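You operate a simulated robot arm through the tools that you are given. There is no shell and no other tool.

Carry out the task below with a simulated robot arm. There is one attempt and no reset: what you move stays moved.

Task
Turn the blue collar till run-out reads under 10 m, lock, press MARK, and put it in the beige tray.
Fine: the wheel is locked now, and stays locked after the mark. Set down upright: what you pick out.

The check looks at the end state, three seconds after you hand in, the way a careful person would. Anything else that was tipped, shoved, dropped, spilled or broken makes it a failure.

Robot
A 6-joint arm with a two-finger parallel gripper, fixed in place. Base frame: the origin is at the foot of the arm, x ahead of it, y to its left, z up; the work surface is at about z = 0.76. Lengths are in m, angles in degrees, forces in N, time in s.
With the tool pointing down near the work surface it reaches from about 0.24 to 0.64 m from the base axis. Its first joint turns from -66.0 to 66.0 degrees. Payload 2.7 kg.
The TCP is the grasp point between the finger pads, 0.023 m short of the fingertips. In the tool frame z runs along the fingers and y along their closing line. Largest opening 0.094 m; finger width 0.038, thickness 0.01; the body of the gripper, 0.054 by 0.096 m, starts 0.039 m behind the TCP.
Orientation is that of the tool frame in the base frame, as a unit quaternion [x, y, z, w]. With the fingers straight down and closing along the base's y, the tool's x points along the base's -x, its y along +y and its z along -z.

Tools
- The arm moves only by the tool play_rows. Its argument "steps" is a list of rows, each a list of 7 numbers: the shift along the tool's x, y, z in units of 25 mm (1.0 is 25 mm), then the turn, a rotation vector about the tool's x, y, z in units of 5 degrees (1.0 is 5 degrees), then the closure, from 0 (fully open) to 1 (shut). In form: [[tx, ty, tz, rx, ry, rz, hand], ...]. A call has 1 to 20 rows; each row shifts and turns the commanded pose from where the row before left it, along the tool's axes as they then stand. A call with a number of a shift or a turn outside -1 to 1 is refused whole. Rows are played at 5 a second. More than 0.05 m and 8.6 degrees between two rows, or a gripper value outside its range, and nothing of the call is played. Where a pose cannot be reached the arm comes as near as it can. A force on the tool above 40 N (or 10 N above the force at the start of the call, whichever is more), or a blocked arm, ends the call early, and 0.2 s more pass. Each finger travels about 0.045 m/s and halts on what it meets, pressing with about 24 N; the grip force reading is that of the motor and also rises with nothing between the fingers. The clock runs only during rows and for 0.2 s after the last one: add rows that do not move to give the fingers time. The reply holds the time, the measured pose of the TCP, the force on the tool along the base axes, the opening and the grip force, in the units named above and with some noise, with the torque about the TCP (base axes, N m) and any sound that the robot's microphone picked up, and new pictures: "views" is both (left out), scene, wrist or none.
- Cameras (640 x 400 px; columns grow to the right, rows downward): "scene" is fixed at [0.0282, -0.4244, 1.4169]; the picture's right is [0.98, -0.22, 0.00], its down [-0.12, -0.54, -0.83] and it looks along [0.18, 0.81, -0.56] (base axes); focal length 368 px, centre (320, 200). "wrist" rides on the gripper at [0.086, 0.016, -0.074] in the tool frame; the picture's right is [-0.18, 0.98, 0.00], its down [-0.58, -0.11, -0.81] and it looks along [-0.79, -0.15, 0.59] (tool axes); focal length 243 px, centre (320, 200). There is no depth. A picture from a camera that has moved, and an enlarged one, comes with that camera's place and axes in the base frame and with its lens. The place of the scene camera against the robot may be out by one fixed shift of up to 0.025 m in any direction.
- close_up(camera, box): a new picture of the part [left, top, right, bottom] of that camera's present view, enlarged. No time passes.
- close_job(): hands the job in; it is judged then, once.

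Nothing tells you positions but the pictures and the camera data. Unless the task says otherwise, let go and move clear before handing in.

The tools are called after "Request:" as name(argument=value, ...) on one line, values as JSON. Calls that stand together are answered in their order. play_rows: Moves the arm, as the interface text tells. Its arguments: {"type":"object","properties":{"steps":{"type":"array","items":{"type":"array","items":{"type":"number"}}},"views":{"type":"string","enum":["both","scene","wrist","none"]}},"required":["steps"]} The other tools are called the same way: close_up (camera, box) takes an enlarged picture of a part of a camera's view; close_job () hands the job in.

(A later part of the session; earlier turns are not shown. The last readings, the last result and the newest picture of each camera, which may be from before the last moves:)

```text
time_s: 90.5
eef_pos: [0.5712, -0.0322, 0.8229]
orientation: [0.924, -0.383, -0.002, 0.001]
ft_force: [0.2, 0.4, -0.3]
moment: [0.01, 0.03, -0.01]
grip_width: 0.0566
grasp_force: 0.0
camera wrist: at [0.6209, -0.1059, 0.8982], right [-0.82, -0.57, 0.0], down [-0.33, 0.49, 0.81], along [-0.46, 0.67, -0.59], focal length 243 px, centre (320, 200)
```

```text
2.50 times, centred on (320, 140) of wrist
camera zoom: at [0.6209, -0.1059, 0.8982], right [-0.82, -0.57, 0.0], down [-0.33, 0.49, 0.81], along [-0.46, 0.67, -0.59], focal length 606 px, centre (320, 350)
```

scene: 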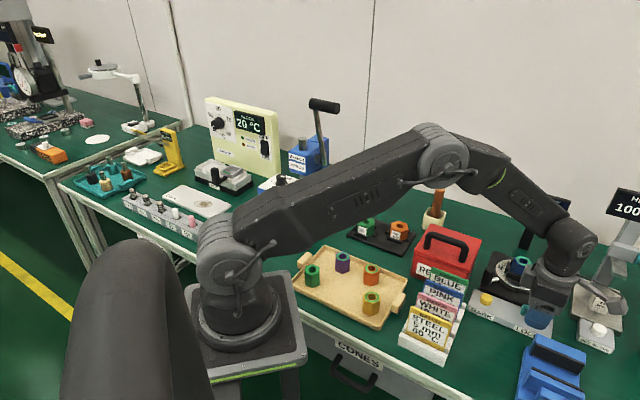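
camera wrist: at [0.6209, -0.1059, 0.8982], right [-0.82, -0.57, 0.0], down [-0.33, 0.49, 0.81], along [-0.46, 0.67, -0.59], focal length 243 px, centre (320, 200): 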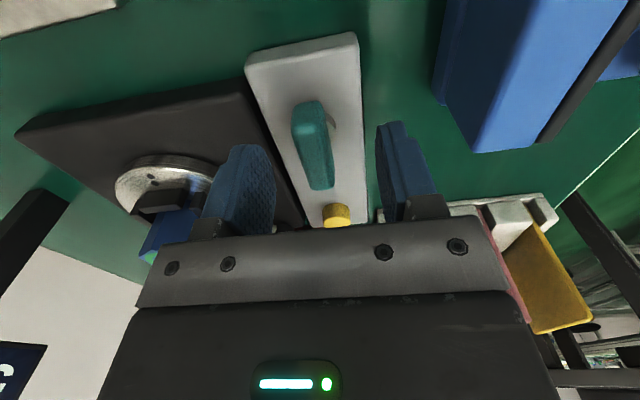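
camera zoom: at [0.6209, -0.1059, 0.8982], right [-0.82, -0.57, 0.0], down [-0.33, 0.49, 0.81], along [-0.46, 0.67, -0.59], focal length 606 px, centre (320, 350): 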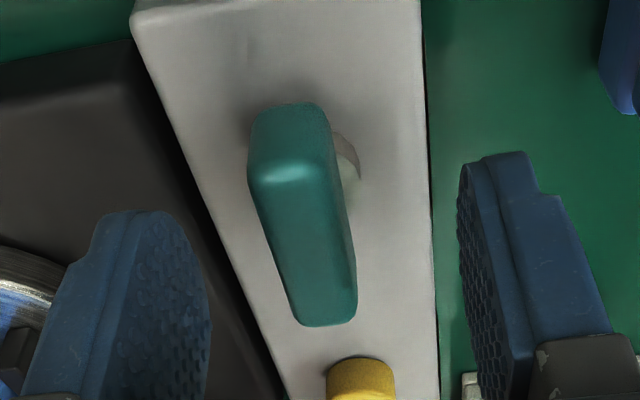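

Request:
play_rows(steps=[[0, -0.1, 0.1, 0, 0, 0, 0.5], [0, 0, 0, 0, 0, 0, 0.65], [0, 0, 0, 0, 0, 0, 0.74], [0, 0, 0, 0, 0, 0, 0.8], [0, 0, 0, 0, 0, 0, 0.84], [0, 0, 0, 0, 0, 0, 0.88], [0, 0, 0, 0, 0, 0, 0.88], [0, 0, 0, 0, 0, 0, 0.88]], views="none")

```text
time_s: 92.3
eef_pos: [0.5721, -0.0317, 0.8216]
orientation: [0.924, -0.382, -0.001, -0.001]
ft_force: [7.2, 6.3, -4.3]
moment: [-0.02, -0.31, -0.08]
grip_width: 0.0159
grasp_force: 45.2
```

Gripped with little side load. Now turning the lever clockwise 90° to lock.

Request:
play_rows(steps=[[0, 0, 0, 0, 0, 0.8, 0.88], [0, 0, 0, 0, 0, 0.8, 0.88], [0, 0, 0, 0, 0, 0.8, 0.88], [0, 0, 0, 0, 0, 0.8, 0.88], [0, 0, 0, 0, 0, 0.8, 0.88], [0, 0, 0, 0, 0, 0.8, 0.88], [0, 0, 0, 0, 0, 0.8, 0.88], [0, 0, 0, 0, 0, 0.8, 0.88], [0, 0, 0, 0, 0, 0.8, 0.88], [0, 0, 0, 0, 0, 0.8, 0.88], [0, 0, 0, 0, 0, 0, 0.88]], views="wrist")

```text
time_s: 94.7
eef_pos: [0.5714, -0.0325, 0.8211]
orientation: [0.737, -0.676, -0.002, 0.002]
ft_force: [-15.4, -12.6, 28.5]
moment: [-0.94, 0.19, 0.0]
grip_width: 0.0156
grasp_force: 44.8
camera wrist: at [0.5633, -0.1194, 0.896], right [-1.0, 0.1, 0.0], down [0.06, 0.59, 0.81], along [0.08, 0.8, -0.59], focal length 243 px, centre (320, 200)
```

wrist: 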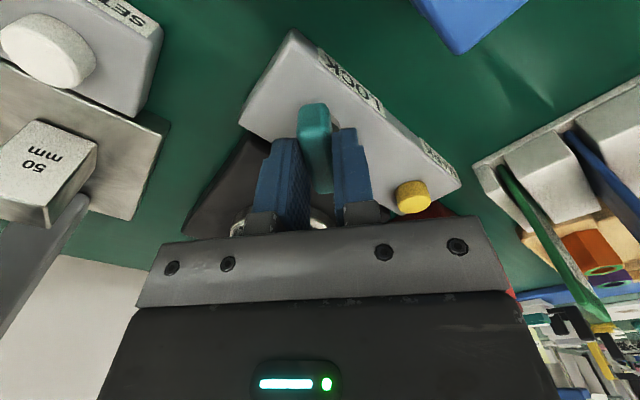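

Request:
play_rows(steps=[[0, 0, -0.08, 0, 0, 0, 0.88], [0, 0, 0, 0, 0, 0.8, 0.88], [0, 0, 0, 0, 0, 0.8, 0.88], [0, 0, 0, 0, 0, 0.8, 0.88], [0, 0, 0, 0, 0, 0.8, 0.88], [0, 0, 0, 0, 0, 0.8, 0.88], [0, 0, 0, 0, 0, 0.8, 0.88], [0, 0, 0, 0, 0, 0, 0.88]], views="none")

```text
time_s: 96.5
eef_pos: [0.5715, -0.0306, 0.8214]
orientation: [-0.58, 0.815, 0.002, -0.001]
ft_force: [-19.0, -16.1, 9.9]
moment: [0.59, -0.36, 0.01]
grip_width: 0.0157
grasp_force: 44.6
```

Request:
play_rows(steps=[[0.06, 0.05, 0, 0, 0, 0, 0.88], [0, 0, 0, 0, 0, 0.8, 0.88], [0, 0, 0, 0, 0, 0.8, 0.88], [0, 0, 0, 0, 0, 0.8, 0.88], [0, 0, 0, 0, 0, 0.8, 0.88], [0, 0, 0, 0, 0, 0.8, 0.88], [0, 0, 0, 0, 0, 0.6, 0.88], [0, 0, 0, 0, 0, 0.5, 0.88], [0, 0, 0, 0, 0, 0, 0.88]], views="wrist")

Request:
close_up(camera="wrist", box=[220, 60, 420, 220])

```text
time_s: 98.5
eef_pos: [0.57, -0.0301, 0.8205]
orientation: [-0.386, 0.922, 0.002, -0.001]
ft_force: [-12.4, -3.4, -6.8]
moment: [0.79, -0.82, 0.02]
grip_width: 0.0158
grasp_force: 45.0
camera wrist: at [0.4984, -0.0818, 0.8962], right [-0.57, 0.82, 0.0], down [0.49, 0.34, 0.8], along [0.66, 0.46, -0.59], focal length 243 px, centre (320, 200)
```

wrist: 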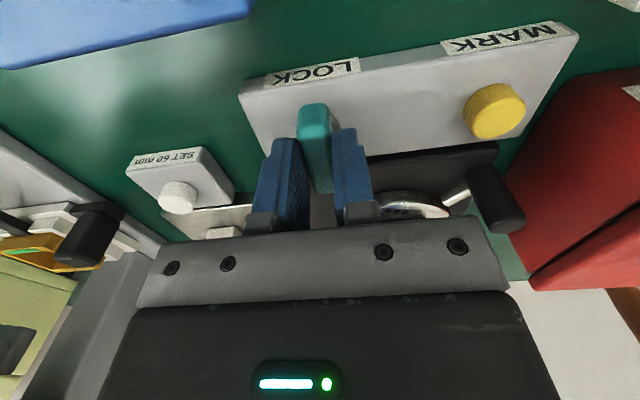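

```text
2.50 times, centred on (320, 140) of wrist
camera zoom: at [0.4984, -0.0818, 0.8962], right [-0.57, 0.82, 0.0], down [0.49, 0.34, 0.8], along [0.66, 0.46, -0.59], focal length 606 px, centre (320, 350)
```

zoom: 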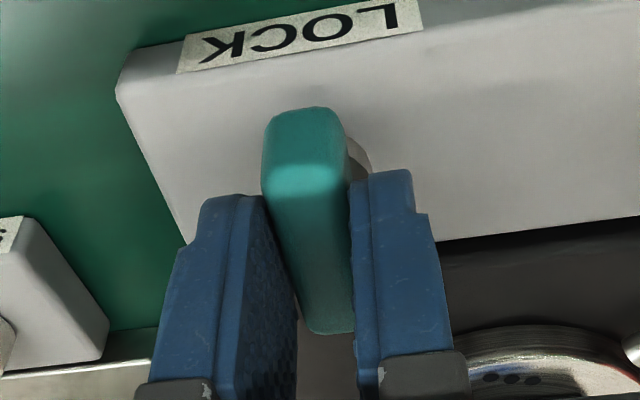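

Request:
play_rows(steps=[[0, 0, 0, 0, 0, 0.5, 0.88], [0, 0, 0, 0, 0, 0.4, 0.88], [0, 0, 0, 0, 0, 0, 0.88]], views="none")

```text
time_s: 99.3
eef_pos: [0.5706, -0.0311, 0.821]
orientation: [-0.353, 0.936, 0.001, -0.003]
ft_force: [-11.3, 4.8, -7.5]
moment: [-1.08, 0.69, 1.94]
grip_width: 0.0168
grasp_force: 44.9
```

At the stop, so it's locked. I'll ease back, release and rise, then line up over MARK.

Request:
play_rows(steps=[[0, 0, 0, 0, 0, -0.9, 0.88], [0, 0, 0, 0, 0, 0, 0.7], [0, 0, 0, 0, 0, 0, 0.5], [0, 0, 0, 0, 0, 0, 0.5], [0, 0, -0.8, 0, 0, 0, 0.5], [0, 0, -0.9, 0, 0, 0, 0.6], [0, 0, -0.9, 0, 0, 0, 0.8], [0, 0, -0.9, 0, 0, 0, 1], [0, 0, 0, 0, 0, 0, 1], [0, 0, 0, 0, 0, 0, 1]], views="both")

Request:
close_up(camera="scene", box=[470, 170, 600, 340])

Request:
close_up(camera="wrist", box=[220, 20, 440, 220])

```text
time_s: 101.5
eef_pos: [0.572, -0.0304, 0.9085]
orientation: [-0.387, 0.922, 0.001, -0.001]
ft_force: [0.5, -0.3, 0.2]
moment: [0.04, -0.01, 0.02]
grip_width: 0.0
grasp_force: 23.9
camera wrist: at [0.4998, -0.0809, 0.9835], right [-0.57, 0.82, 0.0], down [0.49, 0.34, 0.81], along [0.66, 0.46, -0.59], focal length 243 px, centre (320, 200)
```

scene: 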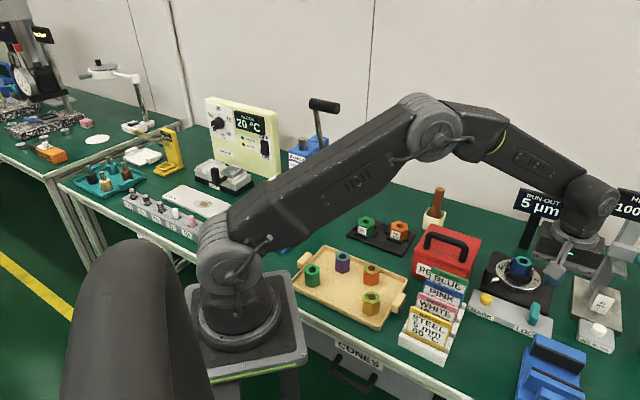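
wrist: 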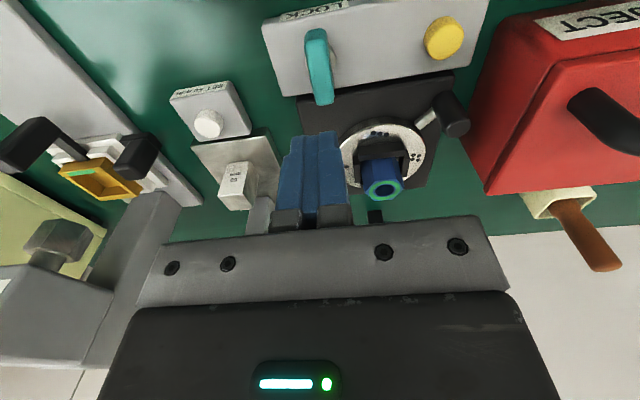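

```text
2.35 times, centred on (535, 255) of scene
camera zoom: at [0.0282, -0.4244, 1.4169], right [0.98, -0.22, 0.0], down [-0.12, -0.54, -0.83], along [0.18, 0.81, -0.56], focal length 867 px, centre (-186, 71)
```

zoom: 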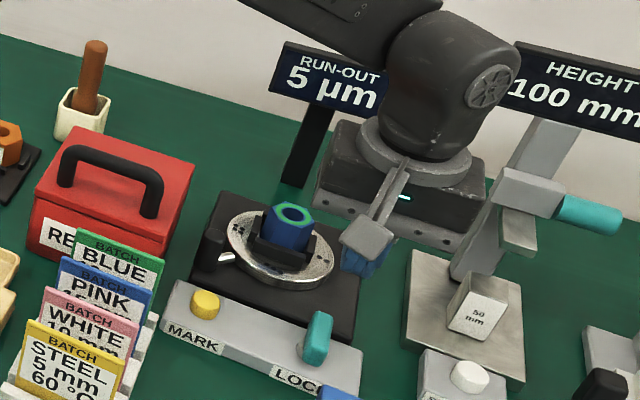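

```text
2.00 times, centred on (330, 120) of wrist
camera zoom: at [0.4998, -0.0809, 0.9835], right [-0.57, 0.82, 0.0], down [0.49, 0.34, 0.81], along [0.66, 0.46, -0.59], focal length 485 px, centre (300, 360)
```

zoom: 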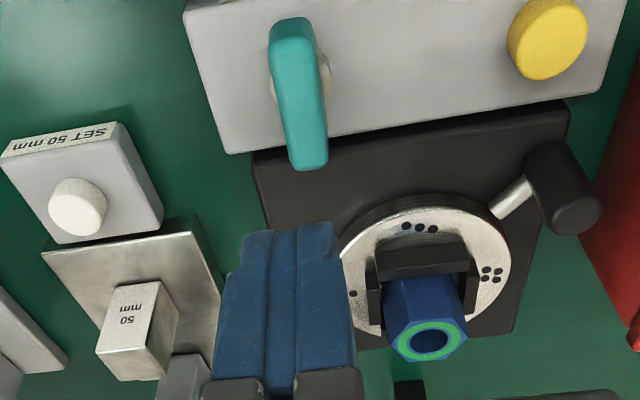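

Locked, still 5 µm. Next, MARK at about (0.508, 0.032): I'll rotate so the narrow side of the gripper faces the red box, and move over the button with fingers closed.

Request:
play_rows(steps=[[0, 0, -0.4, 0, 0, -1, 1], [0, 0, 0, 0, 0, -1, 1], [0, 0, 0, 0, 0, -1, 1], [0, 0, 0, 0, 0, -1, 1], [0, 0, 0, 0, 0, -1, 1], [0, 0, 0, 0, 0, -1, 1], [0, 0, 0, 0, 0, -1, 1], [0, 0, 0, 0, 0, -1, 1], [0, 0, 0, 0, 0, -1, 1], [0, 0, 0, 0, 0, -1, 1], [0, 0, 0, 0, 0, -1, 1], [0, 0, 0, 0, 0, -1, 1], [0, 0, 0, 0, 0, -1, 1], [0, 0, 0, 0, 0, -1, 1], [0, 0, 0, 0, 0, -1, 1], [0, 0, 0, 0, 0, -1, 1], [0, 0, 0, 0, 0, -1, 1], [0, 0, 0, 0, 0, -1, 1]], views="none")

Request:
play_rows(steps=[[-0.9, 0, 0, 0, 0, 0, 1], [-0.9, 0, 0, 0, 0, 0, 1], [-0.9, 0, 0, 0, 0, 0, 1], [-0.9, 0, 0, 0, 0, 0, 1], [0, 0, 0, 0, 0, 0, 1], [0, 0, 0.8, 0, 0, 0, 1], [0, 0, 0.8, 0, 0, 0, 1], [0, 0, 0, 0, 0, 0, 1], [0, 0, 0, 0, 0, 0, 1]], views="both")

Request:
close_up(camera="wrist", box=[220, 40, 420, 220])

Request:
close_up(camera="scene", box=[430, 220, 580, 340])

```text
time_s: 105.3
eef_pos: [0.5712, -0.0318, 0.9187]
orientation: [0.926, -0.377, -0.003, 0.001]
ft_force: [0.0, 0.1, 0.3]
moment: [0.01, 0.01, -0.01]
grip_width: 0.0001
grasp_force: 23.8
```

```text
time_s: 107.3
eef_pos: [0.5087, 0.0327, 0.8793]
orientation: [0.926, -0.379, -0.002, 0.0]
ft_force: [0.3, 0.9, 0.5]
moment: [-0.01, -0.01, -0.01]
grip_width: 0.0003
grasp_force: 23.9
camera wrist: at [0.5583, -0.039, 0.9545], right [-0.82, -0.57, 0.0], down [-0.34, 0.48, 0.81], along [-0.46, 0.66, -0.59], focal length 243 px, centre (320, 200)
```

scene: 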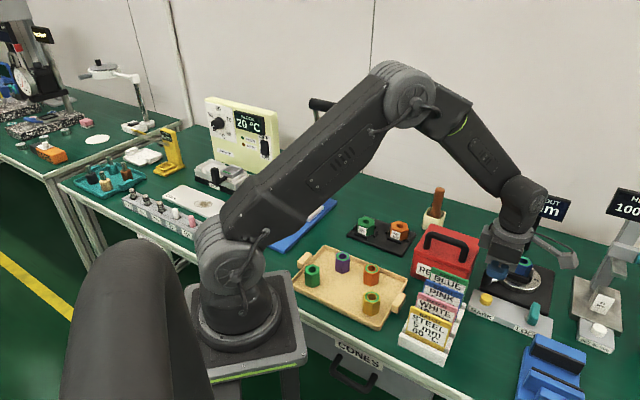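
wrist: 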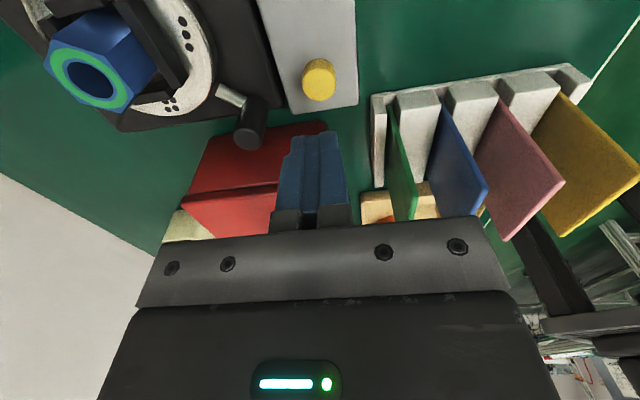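

```text
2.22 times, centred on (320, 130) of wrist
camera zoom: at [0.5583, -0.039, 0.9545], right [-0.82, -0.57, 0.0], down [-0.34, 0.48, 0.81], along [-0.46, 0.66, -0.59], focal length 539 px, centre (320, 356)
```

zoom: 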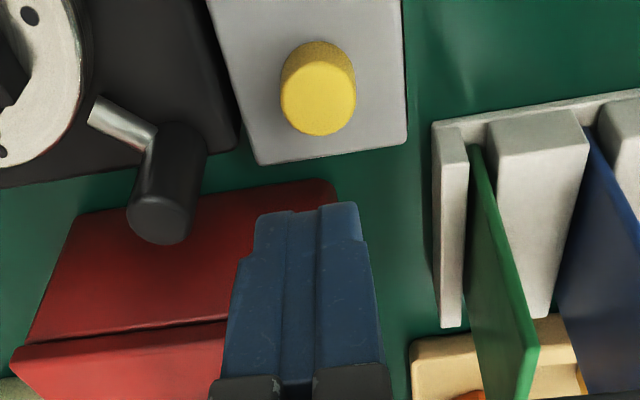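

```text
3.33 times, centred on (505, 280) of scene
camera zoom: at [0.0282, -0.4244, 1.4169], right [0.98, -0.22, 0.0], down [-0.12, -0.54, -0.83], along [0.18, 0.81, -0.56], focal length 1228 px, centre (-297, -67)
```

zoom: 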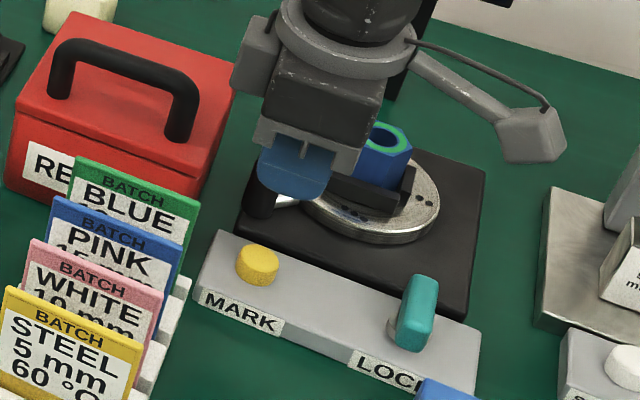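

Request:
play_rows(steps=[[0, 0, 0.7, 0, 0, 0, 1], [0, 0, 0.7, 0, 0, 0, 1], [0, 0, 0.7, 0, 0, 0, 1], [0, 0, 0, 0, 0, 0, 1], [0, 0, 0, 0, 0, 0, 1]], views="both")

Request:
close_up(camera="wrist", box=[220, 40, 420, 220])

Request:
close_up(camera="scene", box=[430, 220, 580, 340])

```text
time_s: 108.5
eef_pos: [0.5072, 0.0333, 0.8277]
orientation: [0.926, -0.378, -0.002, -0.001]
ft_force: [-0.2, -0.3, -0.2]
moment: [0.0, 0.01, 0.04]
grip_width: 0.0001
grasp_force: 24.0
camera wrist: at [0.5574, -0.0404, 0.9013], right [-0.82, -0.57, 0.0], down [-0.34, 0.48, 0.81], along [-0.46, 0.66, -0.59], focal length 243 px, centre (320, 200)
```

scene: 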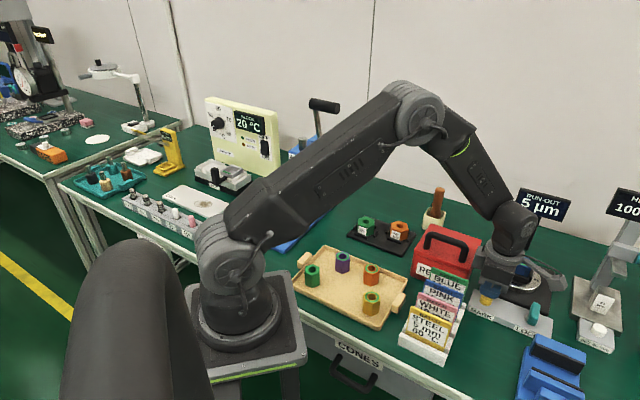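
wrist: 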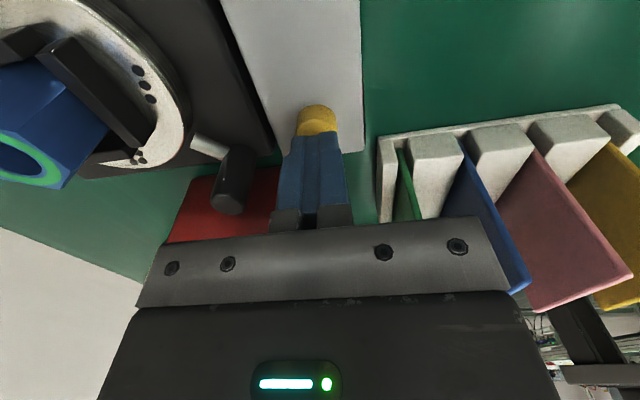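

```text
2.22 times, centred on (320, 130) of wrist
camera zoom: at [0.5574, -0.0404, 0.9013], right [-0.82, -0.57, 0.0], down [-0.34, 0.48, 0.81], along [-0.46, 0.66, -0.59], focal length 539 px, centre (320, 356)
```

zoom: 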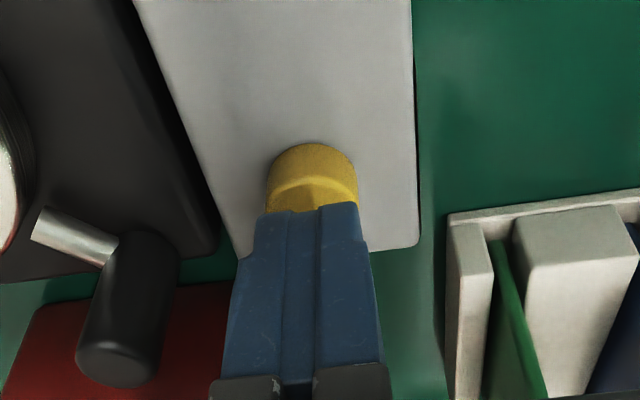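

```text
3.33 times, centred on (505, 280) of scene
camera zoom: at [0.0282, -0.4244, 1.4169], right [0.98, -0.22, 0.0], down [-0.12, -0.54, -0.83], along [0.18, 0.81, -0.56], focal length 1228 px, centre (-297, -67)
```

zoom: 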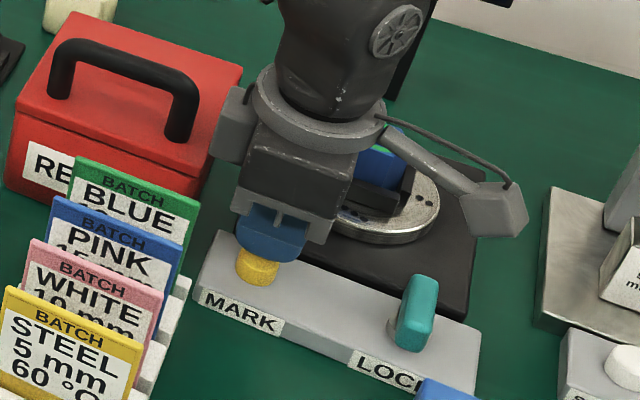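

Request:
play_rows(steps=[[0, 0, 0.12, 0, 0, 0, 1], [0, 0, 0.12, 0, 0, 0, 1], [0, 0, 0.1, 0, 0, 0, 1], [0, 0, 0, 0, 0, 0, 1]], views="wrist")

```text
time_s: 109.5
eef_pos: [0.5065, 0.0335, 0.8184]
orientation: [0.925, -0.379, -0.002, 0.0]
ft_force: [0.1, -0.4, 0.2]
moment: [0.0, 0.0, -0.01]
grip_width: 0.0001
grasp_force: 23.7
camera wrist: at [0.5572, -0.0402, 0.8928], right [-0.82, -0.57, 0.0], down [-0.34, 0.48, 0.81], along [-0.46, 0.66, -0.59], focal length 243 px, centre (320, 200)
```

wrist: 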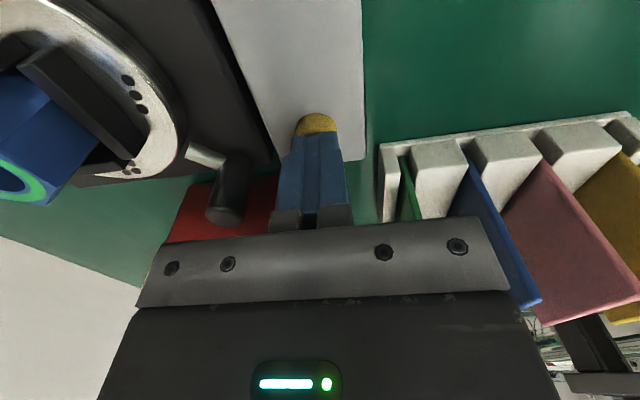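

Request:
play_rows(steps=[[0, 0, 0.1, 0, 0, 0, 1], [0, 0, 0.1, 0, 0, 0, 1], [0, 0, 0, 0, 0, 0, 1]], views="none")

```text
time_s: 110.3
eef_pos: [0.5067, 0.0321, 0.8133]
orientation: [0.925, -0.379, -0.001, 0.0]
ft_force: [-0.3, -0.6, 1.7]
moment: [0.02, -0.01, 0.02]
grip_width: 0.0
grasp_force: 23.9
```

Request:
play_rows(steps=[[0, 0, 0.08, 0, 0, 0, 1], [0, 0, 0.08, 0, 0, 0, 1], [0, 0, 0, 0, 0, 0, 1]], views="both")

Request:
close_up(camera="scene", box=[430, 180, 600, 340])

```text
time_s: 111.1
eef_pos: [0.5062, 0.0329, 0.8097]
orientation: [0.926, -0.378, 0.0, -0.001]
ft_force: [2.5, -1.0, 5.2]
moment: [-0.01, -0.04, 0.0]
grip_width: 0.0
grasp_force: 24.3
camera wrist: at [0.5571, -0.0398, 0.8842], right [-0.82, -0.57, 0.0], down [-0.34, 0.48, 0.81], along [-0.46, 0.66, -0.59], focal length 243 px, centre (320, 200)
```

scene: 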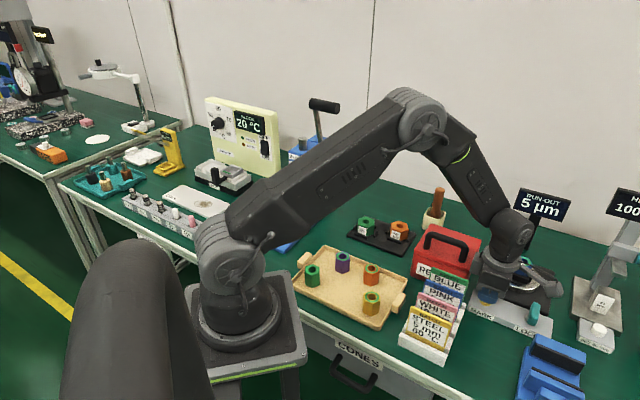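
wrist: 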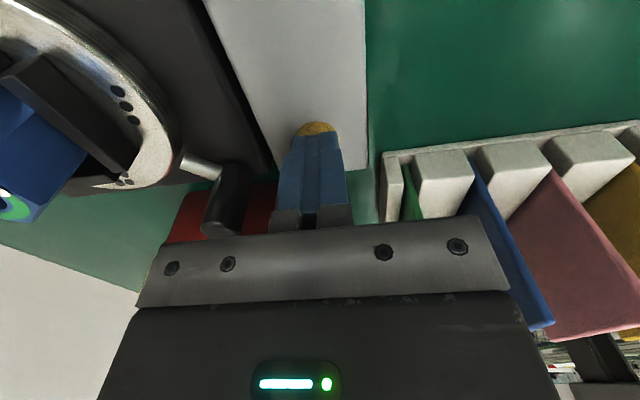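

```text
2.50 times, centred on (515, 260) of scene
camera zoom: at [0.0281, -0.4245, 1.4169], right [0.98, -0.22, 0.0], down [-0.12, -0.54, -0.83], along [0.18, 0.81, -0.56], focal length 921 px, centre (-168, 50)
```

zoom: 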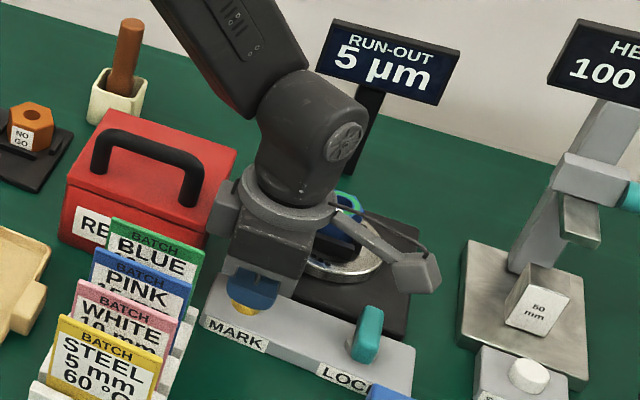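

The button spring is starting to push back, with no click yet. I'll press a little further.

Request:
play_rows(steps=[[0, 0, 0.08, 0, 0, 0, 1], [0, 0, 0.08, 0, 0, 0, 1], [0, 0, 0, 0, 0, 0, 1]], views="scene")

Request:
close_up(camera="scene", box=[430, 180, 600, 340])

```text
time_s: 111.9
eef_pos: [0.5071, 0.0318, 0.8064]
orientation: [0.926, -0.378, 0.0, 0.0]
ft_force: [-3.3, 3.6, 26.2]
moment: [0.1, 0.07, 0.0]
grip_width: 0.0
grasp_force: 24.1
```

scene: 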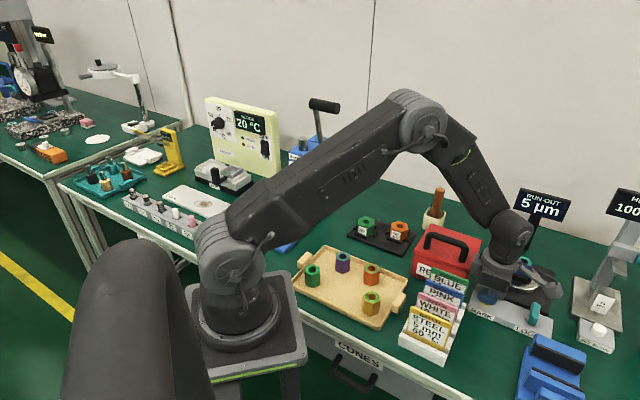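

```text
2.50 times, centred on (515, 260) of scene
camera zoom: at [0.0277, -0.4244, 1.417], right [0.98, -0.22, 0.0], down [-0.12, -0.54, -0.83], along [0.18, 0.81, -0.56], focal length 921 px, centre (-168, 50)
```

zoom: 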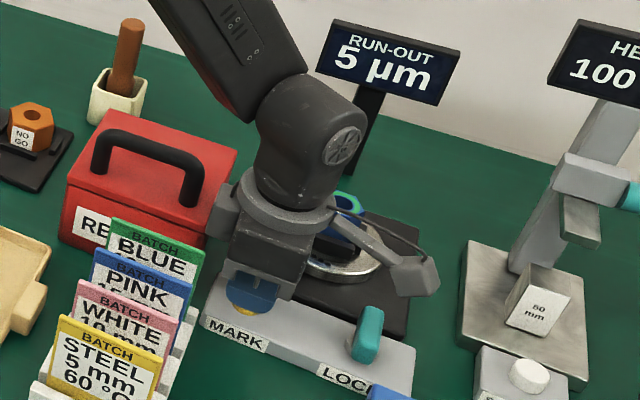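

Force jumped to 26 N, so the button has bottomed out. I'll lift off and check for a mark.

Request:
play_rows(steps=[[0, 0, 0, 0, 0, 0, 1], [0, 0, -0.4, 0, 0, 0, 1], [0, 0, -0.8, 0, 0, 0, 1], [0, 0, -0.9, 0, 0, 0, 1], [0, 0, -0.9, 0, 0, 0, 1], [0, 0, -0.9, 0, 0, 0, 1], [0, 0, 0, 0, 0, 0, 1]], views="both")

Request:
close_up(camera="scene", box=[450, 180, 600, 340])

Request:
close_up(camera="wrist", box=[140, 0, 380, 190])

```text
time_s: 113.5
eef_pos: [0.5052, 0.0311, 0.9027]
orientation: [0.926, -0.378, -0.002, 0.0]
ft_force: [-0.3, -0.8, 0.2]
moment: [-0.04, 0.01, -0.01]
grip_width: 0.0
grasp_force: 24.1
camera wrist: at [0.5561, -0.0403, 0.9769], right [-0.82, -0.57, 0.0], down [-0.34, 0.48, 0.81], along [-0.46, 0.66, -0.59], focal length 243 px, centre (320, 200)
```

scene: 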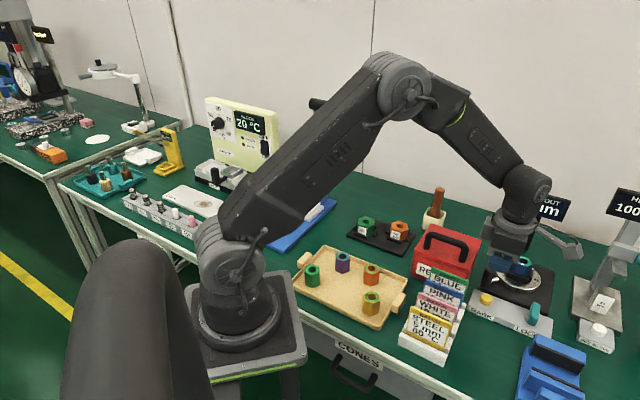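
wrist: 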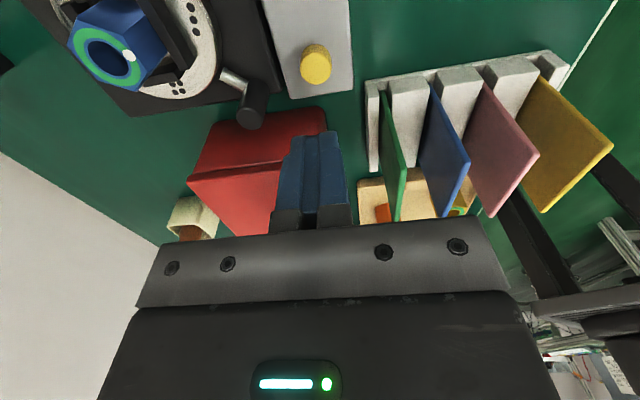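

```text
2.50 times, centred on (525, 260) of scene
camera zoom: at [0.0282, -0.4244, 1.4169], right [0.98, -0.22, 0.0], down [-0.12, -0.54, -0.83], along [0.18, 0.81, -0.56], focal length 921 px, centre (-192, 50)
```

zoom: 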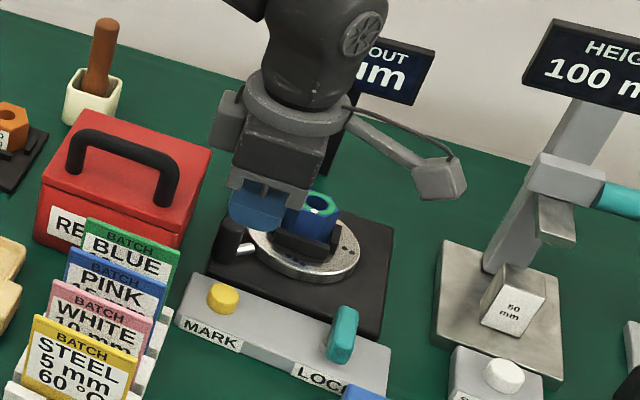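

```text
2.11 times, centred on (260, 95) of wrist
camera zoom: at [0.5561, -0.0403, 0.9769], right [-0.82, -0.57, 0.0], down [-0.34, 0.48, 0.81], along [-0.46, 0.66, -0.59], focal length 511 px, centre (446, 421)
```

zoom: 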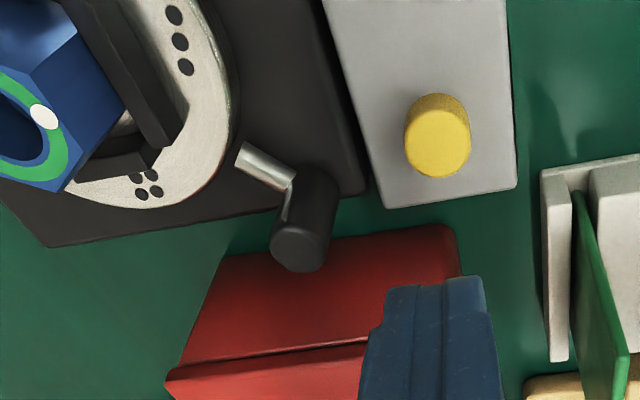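

The collar now has a white mark dot and the lever is still locked. Next I'll pick up the collar, using another pair of flats so the camera stays clear of the height gauge.

Request:
play_rows(steps=[[0, 0, -0.9, 0, 0, 0.5, 1], [0, 0, -0.8, 0, 0, 1, 0.6], [0, 0, 0, 0, 0, 1, 0.4], [0, 0, 0, 0, 0, 1, 0.3], [0, 0, 0, 0, 0, 1, 0.2], [0, 0, 0, 0, 0, 1, 0.2], [0, 0, 0, 0, 0, 1, 0.2], [0, 0, 0, 0, 0, 1, 0.2], [0, 0, 0, 0, 0, 1, 0.2], [0, 0, 0, 0, 0, 1, 0.2], [0, 0, 0, 0, 0, 1, 0.2], [0, 0, 0, 0, 0, 1, 0.2], [0, 0, 0, 0, 0, 0.6, 0.2], [-0.72, -0.92, 0, 0, 0, 0, 0.2], [-0.72, -0.92, 0, 0, 0, 0, 0.2], [-0.72, -0.92, 0, 0, 0, 0, 0.2], [-0.72, -0.92, 0, 0, 0, 0, 0.2], [0, 0, 0, 0, 0, 0, 0.2], [0, 0, 0, 0, 0, 0, 0.2]], views="both")

Request:
close_up(camera="wrist", box=[230, 10, 410, 170])

```text
time_s: 117.5
eef_pos: [0.6131, 0.0776, 0.9444]
orientation: [-0.61, 0.793, 0.002, -0.002]
ft_force: [-0.5, 0.0, -0.8]
moment: [0.02, 0.02, 0.01]
grip_width: 0.0752
grasp_force: 0.0
camera wrist: at [0.5764, -0.0026, 1.0193], right [-0.9, 0.43, 0.0], down [0.26, 0.53, 0.81], along [0.35, 0.73, -0.59], focal length 243 px, centre (320, 200)
```

scene: 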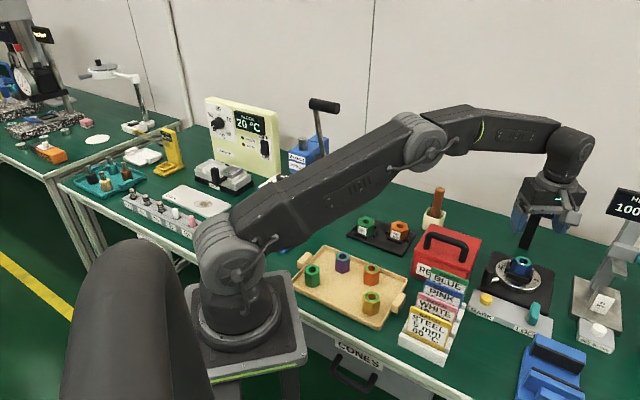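
wrist: 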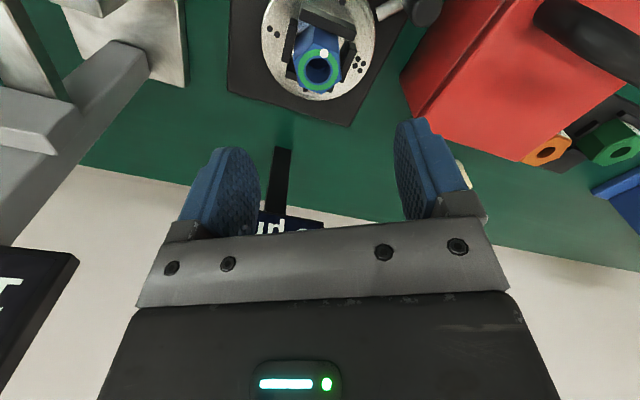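

```text
2.50 times, centred on (320, 90) of wrist
camera zoom: at [0.5764, -0.0026, 1.0193], right [-0.9, 0.43, 0.0], down [0.26, 0.53, 0.81], along [0.35, 0.73, -0.59], focal length 606 px, centre (320, 475)
```

zoom: 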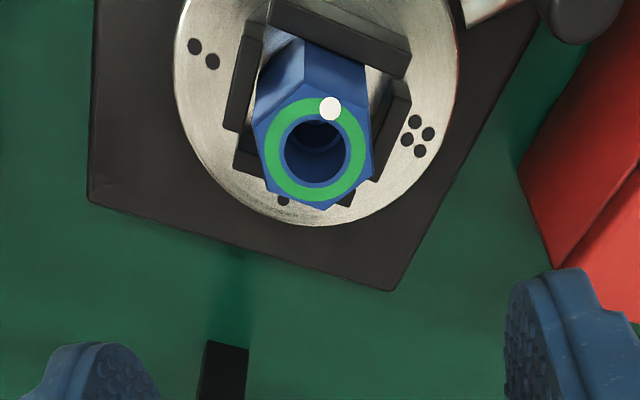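

Request:
play_rows(steps=[[0, -0.03, 0.9, 0, 0, 0, 0.2], [0, 0, 0.9, 0, 0, 0, 0.3], [0, 0, 0.9, 0, 0, 0, 0.35], [0, 0, 0.8, 0, 0, 0, 0.35], [0, 0, 0.35, 0, 0, 0, 0.35], [0, 0, 0, 0, 0, 0, 0.5], [0, 0, 0, 0, 0, 0, 0.6], [0, 0, 0, 0, 0, 0, 0.66], [0, 0, 0, 0, 0, 0, 0.7], [0, 0, 0, 0, 0, 0, 0.75], [0, 0, 0, 0, 0, 0, 0.75]], views="both")

Request:
close_up(camera="wrist", box=[220, 40, 420, 220])

```text
time_s: 119.9
eef_pos: [0.615, 0.0773, 0.8494]
orientation: [-0.609, 0.793, 0.001, -0.001]
ft_force: [-0.7, 0.0, -0.3]
moment: [0.0, -0.02, 0.0]
grip_width: 0.0334
grasp_force: 24.1
camera wrist: at [0.577, -0.0026, 0.9238], right [-0.9, 0.43, 0.0], down [0.26, 0.53, 0.81], along [0.35, 0.73, -0.59], focal length 243 px, centre (320, 200)
```

scene: 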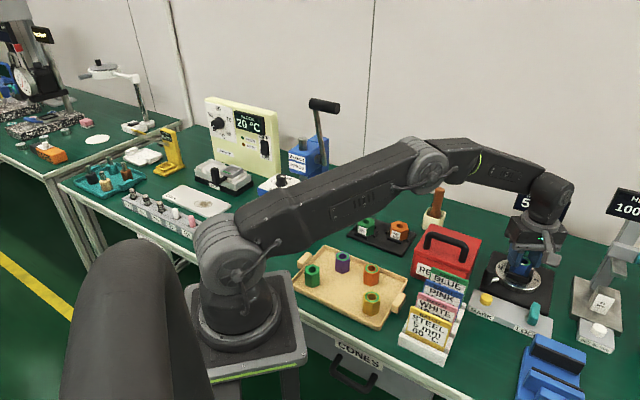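
wrist: 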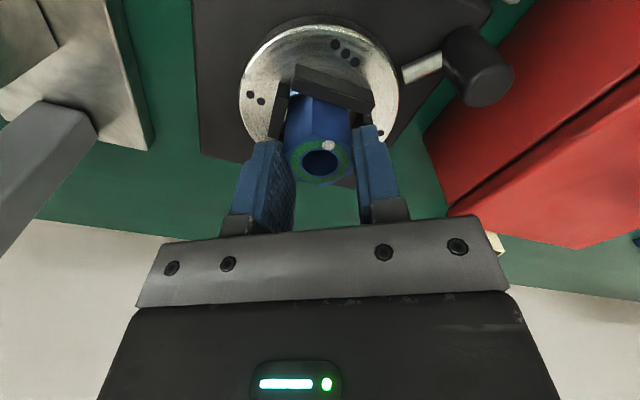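

```text
2.22 times, centred on (320, 130) of wrist
camera zoom: at [0.577, -0.0026, 0.9238], right [-0.9, 0.43, 0.0], down [0.26, 0.53, 0.81], along [0.35, 0.73, -0.59], focal length 539 px, centre (320, 356)
```

zoom: 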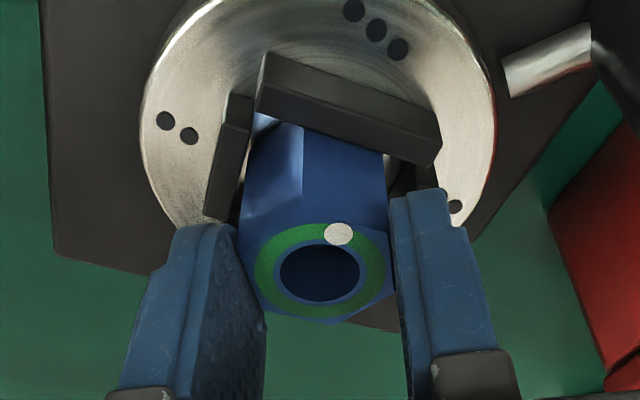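

Request:
play_rows(steps=[[0, 0, -0.3, 0, 0, 0, 0.8], [0, 0, -0.5, 0, 0, 0, 0.8], [0, 0, -0.6, 0, 0, 0, 0.8], [0, 0, -0.7, 0, 0, 0, 0.8], [0, 0, -0.7, 0, 0, 0, 0.8], [0, 0, -0.7, 0, 0, 0, 0.8], [0, 0, -0.7, 0, 0, 0, 0.8], [0, 0, 0, 0, 0, 0, 0.8]], views="both")

Request:
close_up(camera="scene", box=[450, 180, 600, 340])

```text
time_s: 121.7
eef_pos: [0.6146, 0.0781, 0.9543]
orientation: [-0.608, 0.794, 0.002, -0.001]
ft_force: [-0.3, 0.7, -0.5]
moment: [0.0, 0.03, 0.04]
grip_width: 0.0333
grasp_force: 24.6
camera wrist: at [0.5778, -0.0025, 1.0286], right [-0.9, 0.43, 0.0], down [0.26, 0.53, 0.81], along [0.35, 0.73, -0.59], focal length 243 px, centre (320, 200)
```

scene: 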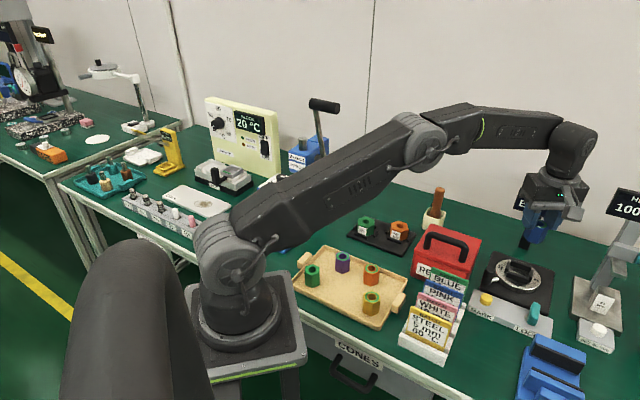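
wrist: 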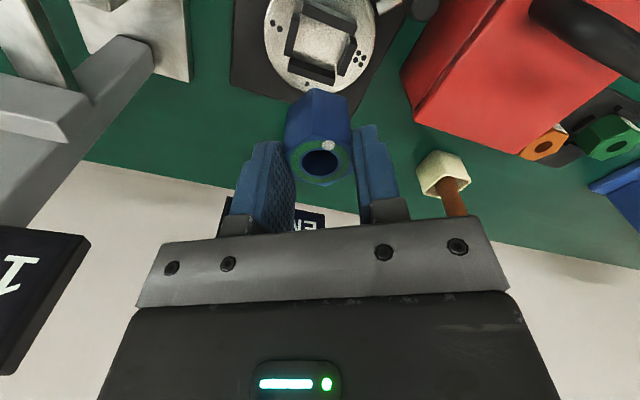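

```text
2.50 times, centred on (525, 260) of scene
camera zoom: at [0.0282, -0.4244, 1.4169], right [0.98, -0.22, 0.0], down [-0.12, -0.54, -0.83], along [0.18, 0.81, -0.56], focal length 921 px, centre (-192, 50)
```

zoom: 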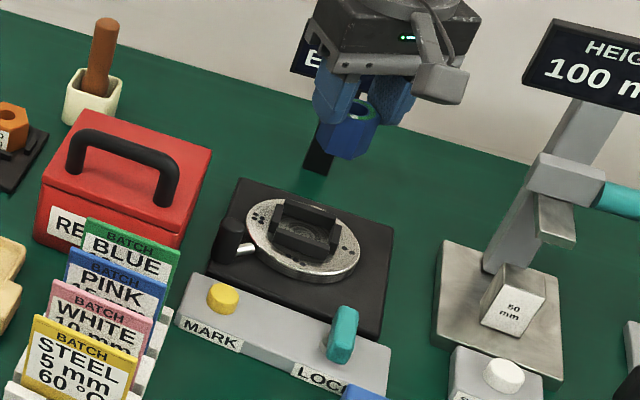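

The collar is out of the nest and held. I'll rise and carry it towards the tray.

Request:
play_rows(steps=[[0, 0, -0.9, 0, 0, 0, 0.8], [0, 0, -0.9, 0, 0, 0, 0.8], [0, 0, -0.8, 0, 0, 0, 0.8], [-0.02, 0.93, 0, 0, 0, 0, 0.8], [-0.02, 0.93, 0, 0, 0, 0, 0.8], [-0.02, 0.93, 0, 0, 0, 0, 0.8], [-0.02, 0.93, 0, 0, 0, 0, 0.8], [-0.02, 0.93, 0, 0, 0, 0, 0.8], [-0.02, 0.93, 0, 0, 0, 0, 0.8], [-0.02, 0.93, 0, 0, 0, 0, 0.8], [-0.02, 0.93, 0, 0, 0, 0, 0.8], [-0.02, 0.93, 0, 0, 0, 0, 0.8], [-0.02, 0.93, 0, 0, 0, 0, 0.8], [-0.02, 0.93, 0, 0, 0, 0, 0.8], [-0.02, 0.93, 0, 0, 0, 0, 0.8], [0, 0, 0, 0, 0, 0, 0.8], [0, 0, 0, 0, 0, 0, 0.8]], views="both")

```text
time_s: 125.3
eef_pos: [0.3465, 0.1563, 1.0181]
orientation: [-0.608, 0.794, 0.001, -0.001]
ft_force: [0.7, 0.6, -0.8]
moment: [-0.02, 0.05, -0.03]
grip_width: 0.0335
grasp_force: 24.1
camera wrist: at [0.3088, 0.0777, 1.093], right [-0.9, 0.43, 0.0], down [0.26, 0.53, 0.81], along [0.35, 0.73, -0.59], focal length 243 px, centre (320, 200)
```

scene: 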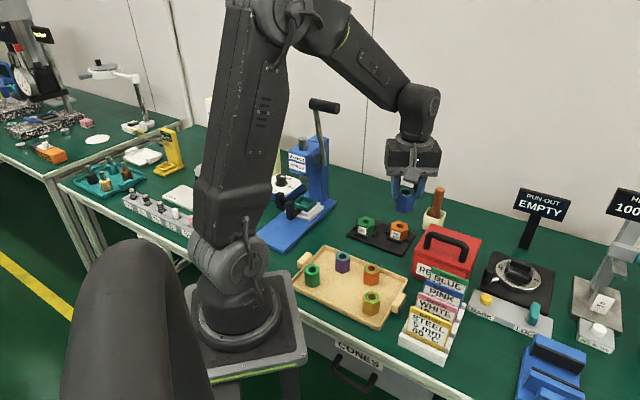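
wrist: 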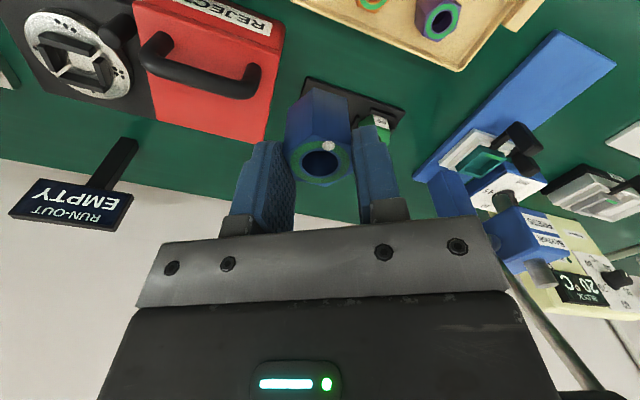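

Request:
close_up(camera="scene", box=[280, 230, 420, 340])

Request:
play_rows(steps=[[0.3, 0.6, 0, 0, 0, 0, 0.8], [0.3, 0.6, 0, 0, 0, 0, 0.8], [0, 0, 0, 0, 0, 1, 0.8], [0, 0, 0, 0, 0, 1, 0.8], [0, 0, 0, 0, 0, 1, 0.8], [0, 0, 0, 0, 0, 1, 0.8], [0, 0, 0, 0, 0, 1, 0.8], [0, 0, 0, 0, 0, 1, 0.8], [0, 0, 0, 0, 0, 0, 0.8]], views="wrist")

```text
3.64 times, centred on (350, 285) of scene
camera zoom: at [0.0282, -0.4244, 1.4169], right [0.98, -0.22, 0.0], down [-0.12, -0.54, -0.83], along [0.18, 0.81, -0.56], focal length 1340 px, centre (211, -109)
```

zoom: 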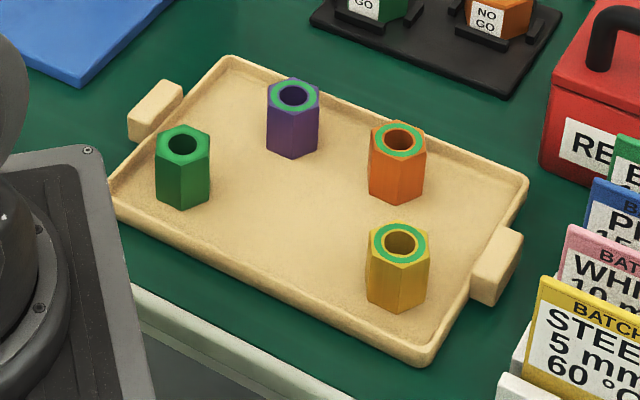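

```text
time_s: 127.3
eef_pos: [0.3147, 0.1459, 1.0193]
orientation: [-0.383, 0.924, 0.001, -0.001]
ft_force: [0.5, 0.0, -0.7]
moment: [0.03, 0.03, -0.02]
grip_width: 0.0334
grasp_force: 23.6
camera wrist: at [0.2428, 0.0977, 1.0946], right [-0.56, 0.83, 0.0], down [0.49, 0.33, 0.81], along [0.66, 0.46, -0.59], focal length 243 px, centre (320, 200)
```

wrist: 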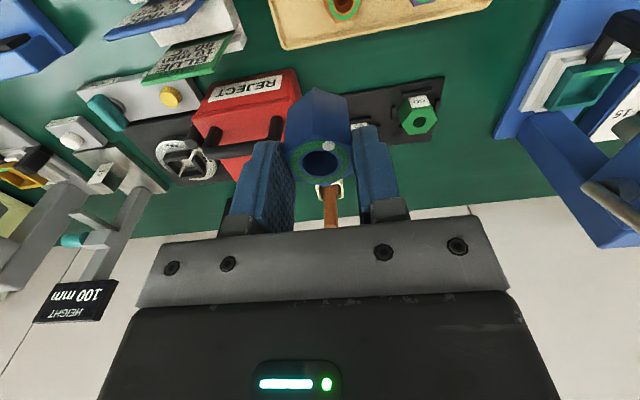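

The tray's largest free area is in the middle, around (0.222, 0.14), with at least 6 cm to every other collar. I'll rotate so the camera stays clear of the arm's base and move over that spot while high.

Request:
play_rows(steps=[[0, 0, 0, 0, 0, -0.97, 0.8], [0, 0, 0, 0, 0, -0.97, 0.8], [0, 0, 0, 0, 0, -0.97, 0.8], [0, 0, 0, 0, 0, -0.97, 0.8], [0, 0, 0, 0, 0, -0.97, 0.8], [0, 0, 0, 0, 0, -0.97, 0.8], [0, 0, 0, 0, 0, -0.97, 0.8], [0, 0, 0, 0, 0, -0.97, 0.8], [0, 0, 0, 0, 0, -0.97, 0.8], [0, 0, 0, 0, 0, -0.97, 0.8], [0, 0, 0, 0, 0, -0.97, 0.8], [0, 0, 0, 0, 0, -0.97, 0.8], [0, 0, 0, 0, 0, -0.97, 0.8], [-0.23, 0.9, 0, 0, 0, 0, 0.8], [-0.23, 0.9, 0, 0, 0, 0, 0.8], [-0.23, 0.9, 0, 0, 0, 0, 0.8], [-0.23, 0.9, 0, 0, 0, 0, 0.8], [0, 0, 0, 0, 0, 0, 0.8], [0, 0, 0, 0, 0, 0, 0.8]], views="both")

```text
time_s: 131.3
eef_pos: [0.2235, 0.1415, 1.0205]
orientation: [0.809, -0.587, 0.0, 0.0]
ft_force: [-0.1, 0.3, -0.2]
moment: [0.01, 0.01, -0.01]
grip_width: 0.0331
grasp_force: 23.7
camera wrist: at [0.2352, 0.0541, 1.0947], right [-0.99, -0.13, 0.0], down [-0.07, 0.59, 0.81], along [-0.11, 0.8, -0.59], focal length 243 px, centre (320, 200)
```

scene: 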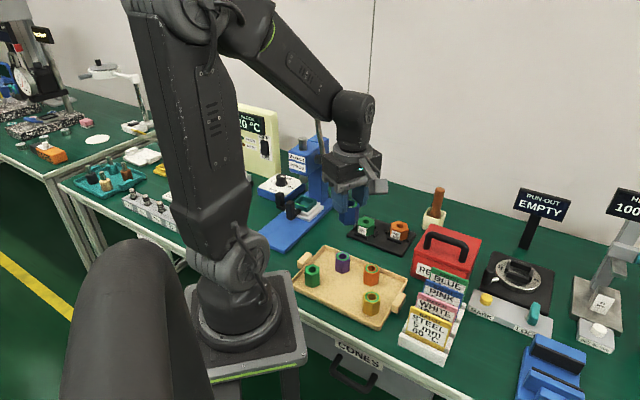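
wrist: 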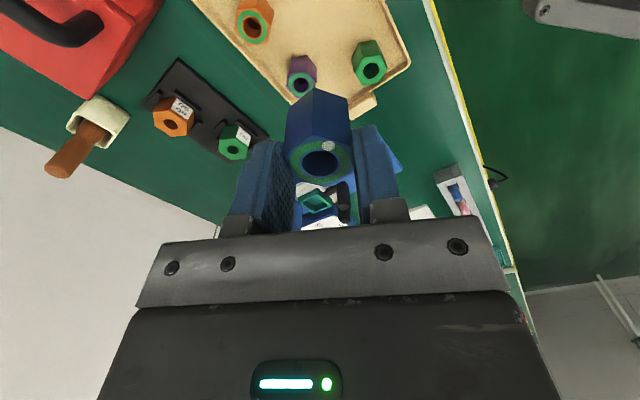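

Request:
play_rows(steps=[[0, 0, 0.9, 0, 0, 0, 0.8], [0, 0, 0.9, 0, 0, 0, 0.8], [0, 0, 0.9, 0, 0, 0, 0.8], [0, 0, 0.9, 0, 0, 0, 0.8], [0, 0, 0.9, 0, 0, 0, 0.8], [0, 0, 0.9, 0, 0, 0, 0.8], [0, 0, 0.4, 0, 0, 0, 0.8], [0, 0, 0, 0, 0, 0, 0.8], [0, 0, 0, 0, 0, 0, 0.8]], views="both")

Request:
close_up(camera="scene", box=[270, 200, 430, 340])

```text
time_s: 133.3
eef_pos: [0.2214, 0.1412, 0.8743]
orientation: [0.81, -0.587, -0.002, 0.001]
ft_force: [-0.2, 0.9, -1.4]
moment: [0.03, 0.05, -0.01]
grip_width: 0.0334
grasp_force: 24.1
camera wrist: at [0.2345, 0.0543, 0.9497], right [-0.99, -0.13, 0.0], down [-0.07, 0.59, 0.81], along [-0.11, 0.8, -0.59], focal length 243 px, centre (320, 200)
```

scene: 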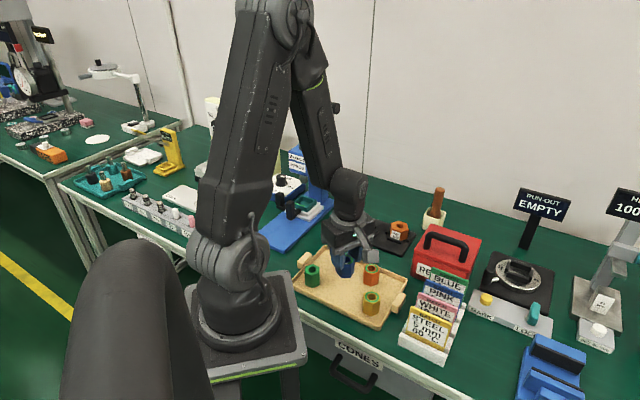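
wrist: 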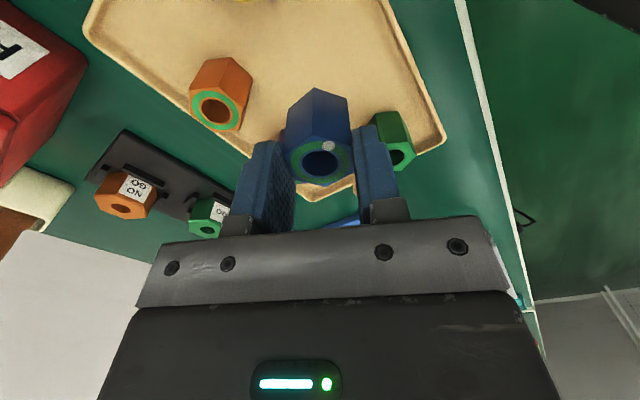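

```text
2.86 times, centred on (350, 270) of scene
camera zoom: at [0.0282, -0.4244, 1.4169], right [0.98, -0.22, 0.0], down [-0.12, -0.54, -0.83], along [0.18, 0.81, -0.56], focal length 1053 px, centre (234, 0)
```

zoom: 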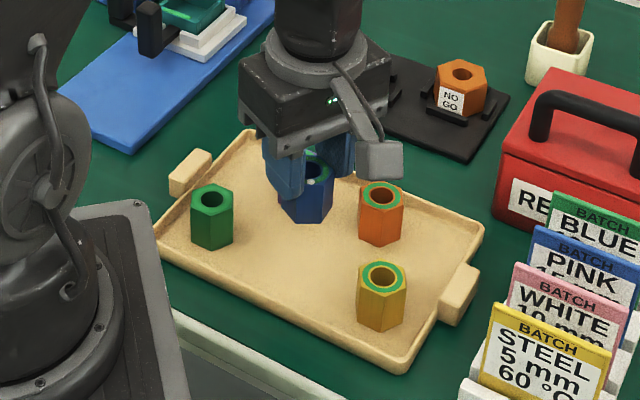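

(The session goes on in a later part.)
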